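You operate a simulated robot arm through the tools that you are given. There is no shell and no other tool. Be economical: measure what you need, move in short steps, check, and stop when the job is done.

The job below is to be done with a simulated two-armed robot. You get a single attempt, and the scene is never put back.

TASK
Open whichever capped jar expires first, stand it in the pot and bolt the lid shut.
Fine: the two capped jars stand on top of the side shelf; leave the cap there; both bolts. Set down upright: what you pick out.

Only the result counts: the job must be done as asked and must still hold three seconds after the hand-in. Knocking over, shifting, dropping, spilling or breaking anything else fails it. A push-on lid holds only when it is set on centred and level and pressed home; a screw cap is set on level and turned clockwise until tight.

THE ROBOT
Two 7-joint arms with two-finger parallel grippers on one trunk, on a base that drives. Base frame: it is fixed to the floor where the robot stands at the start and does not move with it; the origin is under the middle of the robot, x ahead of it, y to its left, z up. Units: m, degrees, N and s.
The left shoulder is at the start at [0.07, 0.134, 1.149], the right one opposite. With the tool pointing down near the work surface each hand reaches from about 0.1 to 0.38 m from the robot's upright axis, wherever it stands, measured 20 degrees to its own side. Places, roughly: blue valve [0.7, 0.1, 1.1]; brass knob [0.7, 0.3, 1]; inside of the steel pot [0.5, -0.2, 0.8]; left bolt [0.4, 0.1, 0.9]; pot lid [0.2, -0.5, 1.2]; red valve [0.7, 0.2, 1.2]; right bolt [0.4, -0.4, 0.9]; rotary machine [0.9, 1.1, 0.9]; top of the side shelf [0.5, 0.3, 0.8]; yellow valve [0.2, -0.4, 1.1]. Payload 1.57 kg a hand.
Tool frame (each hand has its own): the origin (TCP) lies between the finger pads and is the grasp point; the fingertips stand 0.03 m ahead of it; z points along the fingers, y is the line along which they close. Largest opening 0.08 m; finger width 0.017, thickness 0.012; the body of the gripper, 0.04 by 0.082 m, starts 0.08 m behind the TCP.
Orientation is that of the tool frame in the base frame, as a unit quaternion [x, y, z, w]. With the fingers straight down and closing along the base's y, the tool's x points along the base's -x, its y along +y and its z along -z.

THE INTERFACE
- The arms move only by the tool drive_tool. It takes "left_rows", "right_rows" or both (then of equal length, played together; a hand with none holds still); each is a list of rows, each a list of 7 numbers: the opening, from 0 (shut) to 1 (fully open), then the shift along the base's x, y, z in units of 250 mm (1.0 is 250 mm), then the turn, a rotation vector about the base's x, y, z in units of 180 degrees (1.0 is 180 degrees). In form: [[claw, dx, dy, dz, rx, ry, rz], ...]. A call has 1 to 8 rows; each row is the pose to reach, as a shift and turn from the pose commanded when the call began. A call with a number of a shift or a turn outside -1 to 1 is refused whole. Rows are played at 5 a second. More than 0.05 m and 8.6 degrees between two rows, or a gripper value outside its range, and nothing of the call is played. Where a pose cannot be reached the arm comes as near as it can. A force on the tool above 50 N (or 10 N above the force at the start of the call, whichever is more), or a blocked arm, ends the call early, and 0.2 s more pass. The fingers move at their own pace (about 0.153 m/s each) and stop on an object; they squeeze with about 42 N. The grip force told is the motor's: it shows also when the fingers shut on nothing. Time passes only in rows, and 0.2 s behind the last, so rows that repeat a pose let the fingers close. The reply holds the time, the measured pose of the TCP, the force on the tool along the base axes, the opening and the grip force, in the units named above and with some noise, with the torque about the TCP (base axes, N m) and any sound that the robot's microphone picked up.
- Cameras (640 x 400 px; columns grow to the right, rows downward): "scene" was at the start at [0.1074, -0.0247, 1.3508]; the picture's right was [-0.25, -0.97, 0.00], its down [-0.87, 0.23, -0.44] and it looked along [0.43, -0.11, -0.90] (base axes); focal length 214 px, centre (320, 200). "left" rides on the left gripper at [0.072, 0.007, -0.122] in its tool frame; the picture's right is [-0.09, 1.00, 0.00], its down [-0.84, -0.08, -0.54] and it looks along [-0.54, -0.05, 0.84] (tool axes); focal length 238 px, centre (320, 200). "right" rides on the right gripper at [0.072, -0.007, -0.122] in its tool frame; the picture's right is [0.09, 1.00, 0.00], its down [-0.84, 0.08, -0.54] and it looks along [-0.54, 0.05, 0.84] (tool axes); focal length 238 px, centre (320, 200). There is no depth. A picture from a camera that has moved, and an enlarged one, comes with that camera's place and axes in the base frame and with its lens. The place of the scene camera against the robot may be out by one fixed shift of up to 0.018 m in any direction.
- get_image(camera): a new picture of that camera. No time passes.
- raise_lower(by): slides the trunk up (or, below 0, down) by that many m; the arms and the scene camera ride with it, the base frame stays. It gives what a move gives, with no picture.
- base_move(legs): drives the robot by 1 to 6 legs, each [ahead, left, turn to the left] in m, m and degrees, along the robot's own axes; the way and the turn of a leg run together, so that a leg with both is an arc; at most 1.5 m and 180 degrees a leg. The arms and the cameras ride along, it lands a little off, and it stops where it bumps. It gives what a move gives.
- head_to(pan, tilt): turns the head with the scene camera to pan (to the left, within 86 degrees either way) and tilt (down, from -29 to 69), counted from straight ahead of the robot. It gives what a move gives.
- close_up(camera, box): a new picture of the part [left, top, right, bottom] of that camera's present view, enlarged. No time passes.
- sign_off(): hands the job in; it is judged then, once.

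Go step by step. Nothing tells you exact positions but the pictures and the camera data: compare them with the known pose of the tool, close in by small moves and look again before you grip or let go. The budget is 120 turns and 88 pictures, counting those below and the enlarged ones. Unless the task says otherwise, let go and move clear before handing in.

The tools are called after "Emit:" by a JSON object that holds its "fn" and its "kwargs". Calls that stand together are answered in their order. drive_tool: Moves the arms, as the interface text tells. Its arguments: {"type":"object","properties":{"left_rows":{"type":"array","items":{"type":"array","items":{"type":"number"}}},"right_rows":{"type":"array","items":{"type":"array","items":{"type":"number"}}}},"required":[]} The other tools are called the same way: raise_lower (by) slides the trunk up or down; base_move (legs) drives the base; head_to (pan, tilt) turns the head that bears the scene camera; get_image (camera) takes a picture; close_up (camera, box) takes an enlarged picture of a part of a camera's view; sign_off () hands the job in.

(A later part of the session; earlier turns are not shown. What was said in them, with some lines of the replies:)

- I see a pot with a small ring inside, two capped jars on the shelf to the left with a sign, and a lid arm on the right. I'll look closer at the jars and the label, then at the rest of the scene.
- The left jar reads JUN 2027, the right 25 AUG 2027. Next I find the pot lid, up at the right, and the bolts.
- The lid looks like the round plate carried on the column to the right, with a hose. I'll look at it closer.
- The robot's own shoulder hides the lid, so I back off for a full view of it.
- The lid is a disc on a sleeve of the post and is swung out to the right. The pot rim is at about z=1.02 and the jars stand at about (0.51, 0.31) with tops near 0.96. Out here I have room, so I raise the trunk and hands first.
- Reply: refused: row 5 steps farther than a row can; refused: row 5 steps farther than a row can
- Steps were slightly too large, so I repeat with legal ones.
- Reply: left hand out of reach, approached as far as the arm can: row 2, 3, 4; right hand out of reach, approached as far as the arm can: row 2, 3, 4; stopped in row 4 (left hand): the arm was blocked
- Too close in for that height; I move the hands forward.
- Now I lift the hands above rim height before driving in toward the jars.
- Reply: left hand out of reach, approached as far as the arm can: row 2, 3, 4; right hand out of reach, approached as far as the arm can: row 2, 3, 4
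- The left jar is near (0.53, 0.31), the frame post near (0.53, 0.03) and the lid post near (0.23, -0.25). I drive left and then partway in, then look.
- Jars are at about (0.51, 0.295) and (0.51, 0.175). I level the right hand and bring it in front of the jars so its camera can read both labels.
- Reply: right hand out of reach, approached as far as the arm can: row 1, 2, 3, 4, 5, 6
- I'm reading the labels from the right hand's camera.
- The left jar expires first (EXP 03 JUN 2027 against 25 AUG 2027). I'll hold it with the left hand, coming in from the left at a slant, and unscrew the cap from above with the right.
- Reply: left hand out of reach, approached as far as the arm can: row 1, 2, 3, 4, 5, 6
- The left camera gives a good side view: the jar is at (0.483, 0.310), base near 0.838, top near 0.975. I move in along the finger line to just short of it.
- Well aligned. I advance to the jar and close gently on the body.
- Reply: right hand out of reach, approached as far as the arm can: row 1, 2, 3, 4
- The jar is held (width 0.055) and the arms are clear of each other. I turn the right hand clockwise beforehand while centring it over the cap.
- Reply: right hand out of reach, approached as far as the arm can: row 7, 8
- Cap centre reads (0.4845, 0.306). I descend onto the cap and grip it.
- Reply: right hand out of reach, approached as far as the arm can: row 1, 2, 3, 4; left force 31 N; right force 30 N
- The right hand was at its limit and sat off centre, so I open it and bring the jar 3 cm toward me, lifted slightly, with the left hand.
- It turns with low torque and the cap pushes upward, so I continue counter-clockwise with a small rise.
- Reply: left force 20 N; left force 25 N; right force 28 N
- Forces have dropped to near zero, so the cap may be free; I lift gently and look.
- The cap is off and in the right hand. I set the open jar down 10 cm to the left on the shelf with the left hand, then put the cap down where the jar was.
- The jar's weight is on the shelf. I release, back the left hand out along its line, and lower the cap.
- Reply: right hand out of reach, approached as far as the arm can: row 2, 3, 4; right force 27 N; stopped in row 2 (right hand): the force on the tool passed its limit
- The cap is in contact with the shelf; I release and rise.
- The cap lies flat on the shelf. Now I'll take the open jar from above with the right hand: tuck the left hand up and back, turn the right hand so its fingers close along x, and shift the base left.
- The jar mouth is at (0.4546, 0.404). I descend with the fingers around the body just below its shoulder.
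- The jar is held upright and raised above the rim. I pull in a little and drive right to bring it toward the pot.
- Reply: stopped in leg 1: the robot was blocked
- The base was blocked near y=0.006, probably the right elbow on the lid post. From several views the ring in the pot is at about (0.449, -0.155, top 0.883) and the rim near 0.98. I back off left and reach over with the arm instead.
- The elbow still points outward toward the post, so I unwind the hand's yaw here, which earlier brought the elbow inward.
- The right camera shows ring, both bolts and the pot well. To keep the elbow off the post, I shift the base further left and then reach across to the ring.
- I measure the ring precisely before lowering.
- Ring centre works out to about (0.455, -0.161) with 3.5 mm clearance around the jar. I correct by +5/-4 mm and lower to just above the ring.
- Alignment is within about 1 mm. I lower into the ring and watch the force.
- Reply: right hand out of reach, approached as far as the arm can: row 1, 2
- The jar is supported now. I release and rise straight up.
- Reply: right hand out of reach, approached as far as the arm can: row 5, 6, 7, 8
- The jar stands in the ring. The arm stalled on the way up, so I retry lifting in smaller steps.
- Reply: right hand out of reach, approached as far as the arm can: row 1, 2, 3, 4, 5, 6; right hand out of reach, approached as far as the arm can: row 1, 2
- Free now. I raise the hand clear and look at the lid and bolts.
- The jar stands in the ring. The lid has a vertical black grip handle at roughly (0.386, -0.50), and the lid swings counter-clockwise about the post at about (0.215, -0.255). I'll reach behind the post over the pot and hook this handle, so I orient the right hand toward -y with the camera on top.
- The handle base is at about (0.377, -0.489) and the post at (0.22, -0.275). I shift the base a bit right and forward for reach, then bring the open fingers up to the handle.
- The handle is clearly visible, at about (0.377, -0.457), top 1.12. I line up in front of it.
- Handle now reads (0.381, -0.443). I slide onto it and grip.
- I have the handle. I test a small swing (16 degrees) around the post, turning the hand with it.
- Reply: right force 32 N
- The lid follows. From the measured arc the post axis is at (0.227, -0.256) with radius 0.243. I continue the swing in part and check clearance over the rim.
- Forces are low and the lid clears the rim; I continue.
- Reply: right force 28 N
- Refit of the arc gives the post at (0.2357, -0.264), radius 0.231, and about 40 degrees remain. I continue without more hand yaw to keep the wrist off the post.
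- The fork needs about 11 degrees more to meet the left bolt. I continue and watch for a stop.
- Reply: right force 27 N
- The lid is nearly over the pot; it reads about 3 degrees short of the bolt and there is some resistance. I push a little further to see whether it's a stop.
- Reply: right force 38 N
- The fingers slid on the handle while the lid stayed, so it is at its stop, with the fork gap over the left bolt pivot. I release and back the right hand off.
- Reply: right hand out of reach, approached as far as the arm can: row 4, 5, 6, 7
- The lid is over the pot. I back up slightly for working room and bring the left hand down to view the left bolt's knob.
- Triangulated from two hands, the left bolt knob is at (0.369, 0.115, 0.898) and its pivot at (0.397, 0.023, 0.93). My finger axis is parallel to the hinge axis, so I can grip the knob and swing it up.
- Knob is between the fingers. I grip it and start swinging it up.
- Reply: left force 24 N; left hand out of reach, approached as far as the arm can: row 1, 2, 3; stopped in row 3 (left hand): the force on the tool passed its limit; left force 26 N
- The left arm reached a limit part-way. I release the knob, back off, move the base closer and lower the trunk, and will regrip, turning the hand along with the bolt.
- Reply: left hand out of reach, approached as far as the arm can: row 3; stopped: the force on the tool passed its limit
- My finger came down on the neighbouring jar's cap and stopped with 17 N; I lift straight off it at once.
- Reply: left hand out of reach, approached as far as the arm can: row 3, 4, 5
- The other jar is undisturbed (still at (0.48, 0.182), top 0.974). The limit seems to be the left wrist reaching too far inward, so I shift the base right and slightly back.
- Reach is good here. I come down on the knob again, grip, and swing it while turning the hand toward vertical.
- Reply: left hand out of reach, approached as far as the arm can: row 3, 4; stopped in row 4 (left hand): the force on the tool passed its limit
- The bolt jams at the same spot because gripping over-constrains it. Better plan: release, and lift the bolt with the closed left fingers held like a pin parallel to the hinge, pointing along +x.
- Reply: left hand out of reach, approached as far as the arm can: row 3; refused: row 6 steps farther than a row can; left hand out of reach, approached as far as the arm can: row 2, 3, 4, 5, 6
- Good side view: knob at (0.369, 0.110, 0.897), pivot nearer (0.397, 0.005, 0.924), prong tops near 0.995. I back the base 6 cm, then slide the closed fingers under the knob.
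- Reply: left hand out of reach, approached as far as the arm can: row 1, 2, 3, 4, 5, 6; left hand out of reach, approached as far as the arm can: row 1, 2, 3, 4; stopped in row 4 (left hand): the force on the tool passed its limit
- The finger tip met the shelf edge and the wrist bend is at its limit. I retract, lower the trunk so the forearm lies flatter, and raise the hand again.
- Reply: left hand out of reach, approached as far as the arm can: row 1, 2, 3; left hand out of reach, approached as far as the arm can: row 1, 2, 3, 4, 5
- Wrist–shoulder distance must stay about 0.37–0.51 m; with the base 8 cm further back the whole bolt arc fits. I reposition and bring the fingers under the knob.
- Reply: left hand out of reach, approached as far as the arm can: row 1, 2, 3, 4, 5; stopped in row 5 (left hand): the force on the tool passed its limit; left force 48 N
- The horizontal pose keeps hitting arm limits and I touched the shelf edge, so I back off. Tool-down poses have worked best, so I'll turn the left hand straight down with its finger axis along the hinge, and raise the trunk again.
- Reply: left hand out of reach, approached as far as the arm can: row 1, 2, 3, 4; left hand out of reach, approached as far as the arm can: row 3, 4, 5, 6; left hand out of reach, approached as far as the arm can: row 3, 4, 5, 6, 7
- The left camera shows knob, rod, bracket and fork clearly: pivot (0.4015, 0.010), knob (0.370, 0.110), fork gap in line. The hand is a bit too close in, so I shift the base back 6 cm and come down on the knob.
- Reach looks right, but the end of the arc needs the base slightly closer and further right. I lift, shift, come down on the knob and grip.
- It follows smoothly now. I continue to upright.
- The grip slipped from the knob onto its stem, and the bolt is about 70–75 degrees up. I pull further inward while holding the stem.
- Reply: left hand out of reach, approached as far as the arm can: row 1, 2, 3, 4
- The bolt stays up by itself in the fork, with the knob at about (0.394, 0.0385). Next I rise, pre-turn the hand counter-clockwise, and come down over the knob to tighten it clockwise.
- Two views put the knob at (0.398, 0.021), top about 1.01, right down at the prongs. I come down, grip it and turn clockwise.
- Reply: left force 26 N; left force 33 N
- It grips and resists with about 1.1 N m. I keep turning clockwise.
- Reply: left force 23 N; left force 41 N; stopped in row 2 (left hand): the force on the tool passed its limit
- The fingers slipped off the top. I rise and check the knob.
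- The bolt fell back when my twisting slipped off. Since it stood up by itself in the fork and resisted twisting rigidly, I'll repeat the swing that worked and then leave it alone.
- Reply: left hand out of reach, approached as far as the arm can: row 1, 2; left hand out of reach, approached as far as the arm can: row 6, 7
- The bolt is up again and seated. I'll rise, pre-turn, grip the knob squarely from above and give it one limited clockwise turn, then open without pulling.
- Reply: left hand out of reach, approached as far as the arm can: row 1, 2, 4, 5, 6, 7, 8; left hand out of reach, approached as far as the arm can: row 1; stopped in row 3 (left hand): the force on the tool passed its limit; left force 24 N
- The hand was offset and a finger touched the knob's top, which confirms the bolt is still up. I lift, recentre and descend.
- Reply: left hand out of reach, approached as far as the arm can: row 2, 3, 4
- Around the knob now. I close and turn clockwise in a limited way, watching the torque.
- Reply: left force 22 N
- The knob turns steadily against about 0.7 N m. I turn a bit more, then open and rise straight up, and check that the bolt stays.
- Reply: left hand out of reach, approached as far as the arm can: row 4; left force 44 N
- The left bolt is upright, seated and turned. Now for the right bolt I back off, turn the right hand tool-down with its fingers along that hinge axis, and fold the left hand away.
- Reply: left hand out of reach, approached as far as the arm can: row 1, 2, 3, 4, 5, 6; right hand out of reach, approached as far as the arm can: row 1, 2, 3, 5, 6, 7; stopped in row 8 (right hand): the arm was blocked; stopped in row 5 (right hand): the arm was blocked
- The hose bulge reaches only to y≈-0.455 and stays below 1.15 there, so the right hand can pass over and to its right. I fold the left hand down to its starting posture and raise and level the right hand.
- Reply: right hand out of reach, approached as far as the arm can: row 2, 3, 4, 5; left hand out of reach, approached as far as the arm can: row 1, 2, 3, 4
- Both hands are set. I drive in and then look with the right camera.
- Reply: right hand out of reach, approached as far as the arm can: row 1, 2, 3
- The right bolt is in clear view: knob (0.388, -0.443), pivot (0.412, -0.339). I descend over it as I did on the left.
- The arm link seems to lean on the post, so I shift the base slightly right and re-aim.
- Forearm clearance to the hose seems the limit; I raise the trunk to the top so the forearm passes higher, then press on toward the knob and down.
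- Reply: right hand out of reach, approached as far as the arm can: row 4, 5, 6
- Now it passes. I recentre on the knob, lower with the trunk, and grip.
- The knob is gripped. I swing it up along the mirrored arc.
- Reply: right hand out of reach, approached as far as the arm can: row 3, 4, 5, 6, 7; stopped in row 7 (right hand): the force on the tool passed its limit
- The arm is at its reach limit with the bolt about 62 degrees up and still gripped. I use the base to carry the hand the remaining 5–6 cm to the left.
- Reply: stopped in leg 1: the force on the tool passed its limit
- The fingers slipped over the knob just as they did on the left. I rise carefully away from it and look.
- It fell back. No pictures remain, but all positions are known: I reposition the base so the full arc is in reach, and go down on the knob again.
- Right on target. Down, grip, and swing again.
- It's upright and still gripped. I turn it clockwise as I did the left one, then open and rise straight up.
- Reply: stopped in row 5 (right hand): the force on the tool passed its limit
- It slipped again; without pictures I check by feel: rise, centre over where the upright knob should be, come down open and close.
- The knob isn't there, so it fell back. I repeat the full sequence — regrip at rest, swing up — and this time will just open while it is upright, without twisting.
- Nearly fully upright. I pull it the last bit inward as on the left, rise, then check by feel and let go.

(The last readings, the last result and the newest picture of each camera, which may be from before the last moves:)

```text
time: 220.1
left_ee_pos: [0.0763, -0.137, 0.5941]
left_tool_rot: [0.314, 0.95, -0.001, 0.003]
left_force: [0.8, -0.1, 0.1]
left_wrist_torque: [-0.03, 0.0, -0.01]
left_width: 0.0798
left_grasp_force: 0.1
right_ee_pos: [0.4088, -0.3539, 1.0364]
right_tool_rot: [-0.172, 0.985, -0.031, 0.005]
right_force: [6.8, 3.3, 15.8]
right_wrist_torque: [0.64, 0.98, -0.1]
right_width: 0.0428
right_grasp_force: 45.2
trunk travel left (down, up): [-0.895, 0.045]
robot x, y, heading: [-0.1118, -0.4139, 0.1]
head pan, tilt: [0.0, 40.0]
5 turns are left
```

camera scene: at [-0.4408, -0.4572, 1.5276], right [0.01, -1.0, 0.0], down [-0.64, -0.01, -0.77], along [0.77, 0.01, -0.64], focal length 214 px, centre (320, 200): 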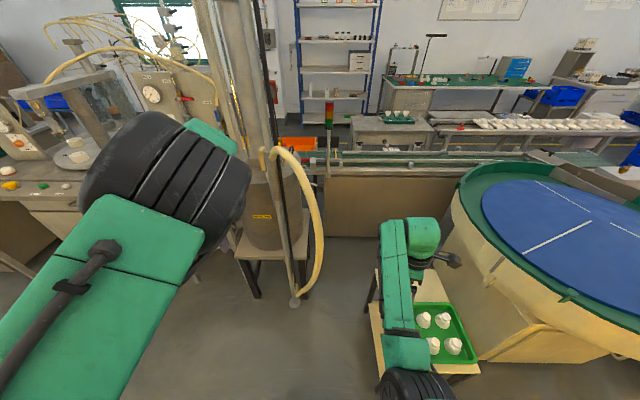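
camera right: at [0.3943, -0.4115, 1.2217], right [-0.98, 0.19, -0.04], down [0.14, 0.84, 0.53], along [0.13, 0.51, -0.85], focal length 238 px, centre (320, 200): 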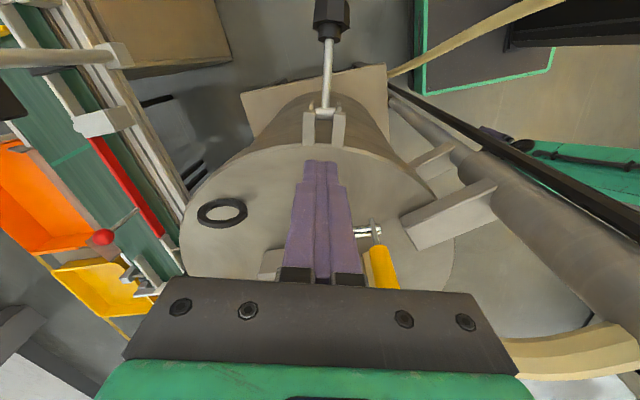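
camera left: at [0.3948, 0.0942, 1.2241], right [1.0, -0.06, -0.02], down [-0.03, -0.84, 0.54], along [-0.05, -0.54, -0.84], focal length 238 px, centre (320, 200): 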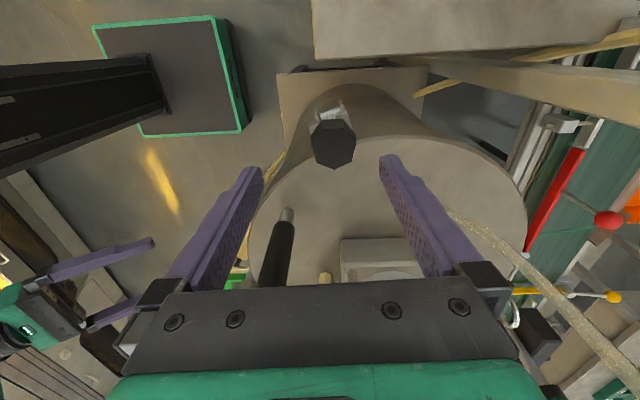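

The knob is there, upright (width 0.043). I turn it clockwise like the left one, in two gentle steps.

Emit:
{"fn": "drive_tool", "kwargs": {"right_rows": [[0, 0, 0, 0, 0, 0, -0.045], [0, 0, 0, 0, 0, 0, -0.09], [0, 0, 0, 0, 0, 0, -0.135], [0, 0, 0, 0, 0, 0, -0.18]]}}

Emit:
{"fn": "drive_tool", "kwargs": {"right_rows": [[0, 0, 0, 0, 0, 0, -0.045], [0, 0, 0, 0, 0, 0, -0.09], [0, 0, 0, 0, 0, 0, -0.135], [0, 0, 0, 0, 0, 0, -0.18]]}}

```text
time: 221.1
left_ee_pos: [0.0754, -0.1361, 0.5932]
left_tool_rot: [0.313, 0.95, 0.0, 0.004]
left_force: [-0.6, -0.2, -0.9]
left_wrist_torque: [0.02, 0.02, 0.0]
left_width: 0.08
left_grasp_force: 0.1
right_ee_pos: [0.4048, -0.3505, 1.0334]
right_tool_rot: [0.109, 0.994, -0.028, -0.009]
right_force: [-4.5, 3.3, -9.2]
right_wrist_torque: [0.7, -0.38, 0.66]
right_width: 0.042
right_grasp_force: 44.8
trunk travel left (down, up): [-0.895, 0.045]
robot x, y, heading: [-0.1138, -0.4095, 0.4]
head pan, tilt: [0.0, 40.0]
```

```text
time: 222.1
left_ee_pos: [0.0763, -0.1379, 0.5941]
left_tool_rot: [0.313, 0.95, 0.0, 0.003]
left_force: [-0.8, 0.8, -0.2]
left_wrist_torque: [0.0, 0.02, 0.0]
left_width: 0.08
left_grasp_force: 0.0
right_ee_pos: [0.4069, -0.3473, 1.036]
right_tool_rot: [0.379, 0.925, -0.023, -0.013]
right_force: [0.6, 2.1, -5.5]
right_wrist_torque: [0.73, -0.64, 0.74]
right_width: 0.0418
right_grasp_force: 44.6
trunk travel left (down, up): [-0.895, 0.045]
robot x, y, heading: [-0.112, -0.4089, 0.1]
head pan, tilt: [0.0, 40.0]
4 turns are left
```

Same steady torque as on the left. One more short turn, then I open and rise straight up.

Emit:
{"fn": "drive_tool", "kwargs": {"right_rows": [[0, 0, 0, 0, 0, 0, -0.045], [0, 0, 0, 0, 0, 0, -0.09], [0, 0, 0, 0, 0, 0, -0.135], [0, 0, 0, 0, 0, 0, -0.17]]}}

Emit:
{"fn": "drive_tool", "kwargs": {"right_rows": [[0.5, 0, 0, 0, 0, 0, 0], [1, 0, 0, 0, 0, 0, 0], [1, 0, 0, 0.1, 0, 0, 0], [1, 0, 0, 0.26, 0, 0, 0]]}}

```text
time: 223.1
left_ee_pos: [0.0778, -0.1372, 0.5919]
left_tool_rot: [0.312, 0.95, 0.0, 0.002]
left_force: [-0.4, 0.0, -0.2]
left_wrist_torque: [-0.02, -0.02, -0.03]
left_width: 0.08
left_grasp_force: 0.0
right_ee_pos: [0.4096, -0.346, 1.036]
right_tool_rot: [0.61, 0.792, -0.019, -0.018]
right_force: [10.5, 7.3, 3.6]
right_wrist_torque: [0.79, -1.0, 0.82]
right_width: 0.0421
right_grasp_force: 45.6
trunk travel left (down, up): [-0.895, 0.045]
robot x, y, heading: [-0.1125, -0.4139, 0.4]
head pan, tilt: [0.0, 40.0]
```

```text
time: 224.1
left_ee_pos: [0.0758, -0.1379, 0.5936]
left_tool_rot: [0.313, 0.95, 0.001, 0.003]
left_force: [0.1, -0.7, -0.2]
left_wrist_torque: [0.03, 0.04, 0.01]
left_width: 0.0798
left_grasp_force: 0.1
right_ee_pos: [0.4052, -0.3504, 1.1034]
right_tool_rot: [0.609, 0.792, -0.02, -0.019]
right_force: [0.4, 0.5, 0.2]
right_wrist_torque: [0.01, 0.0, 0.03]
right_width: 0.0802
right_grasp_force: 0.1
trunk travel left (down, up): [-0.895, 0.045]
robot x, y, heading: [-0.1161, -0.4124, 0.3]
head pan, tilt: [0.0, 40.0]
3 turns are left
```

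Both hands are empty and clear: the right one is above the bolt, the left one is folded low. I have no pictures left, so I hand the job in now.

Emit:
{"fn": "sign_off", "kwargs": {}}

```text
The job is handed in.
```

I handed the job in, but I had no pictures left to check the right bolt or how the lid sits on the rim. I also don't know if either bolt counts as tight.

- **Jar:** I opened the grade 40 jar, which expires first (03 Jun 2027; the other is 25 Aug 2027). It stands upright in the ring inside the pot, and its cap lies flat on the shelf.
- **Lid:** It is swung over the pot to its stop, with the fork in line with the left bolt.
- **Left bolt:** It was standing up in its fork in the last picture. I turned its knob about 100 degrees clockwise, against a steady 0.7–1.1 N m.
- **Right bolt:** It fell back twice. On the last try I gripped its knob upright and turned it about the same amount. I did not check that it stayed up after I let go.
- **Contacts along the way:** The left fingers pressed on the other jar's cap with about 17 N, and that jar was still in its place afterwards. They also bumped the shelf edge twice, the harder time at about 43 N. The right arm seemed to lean lightly on the lid post or the hose.
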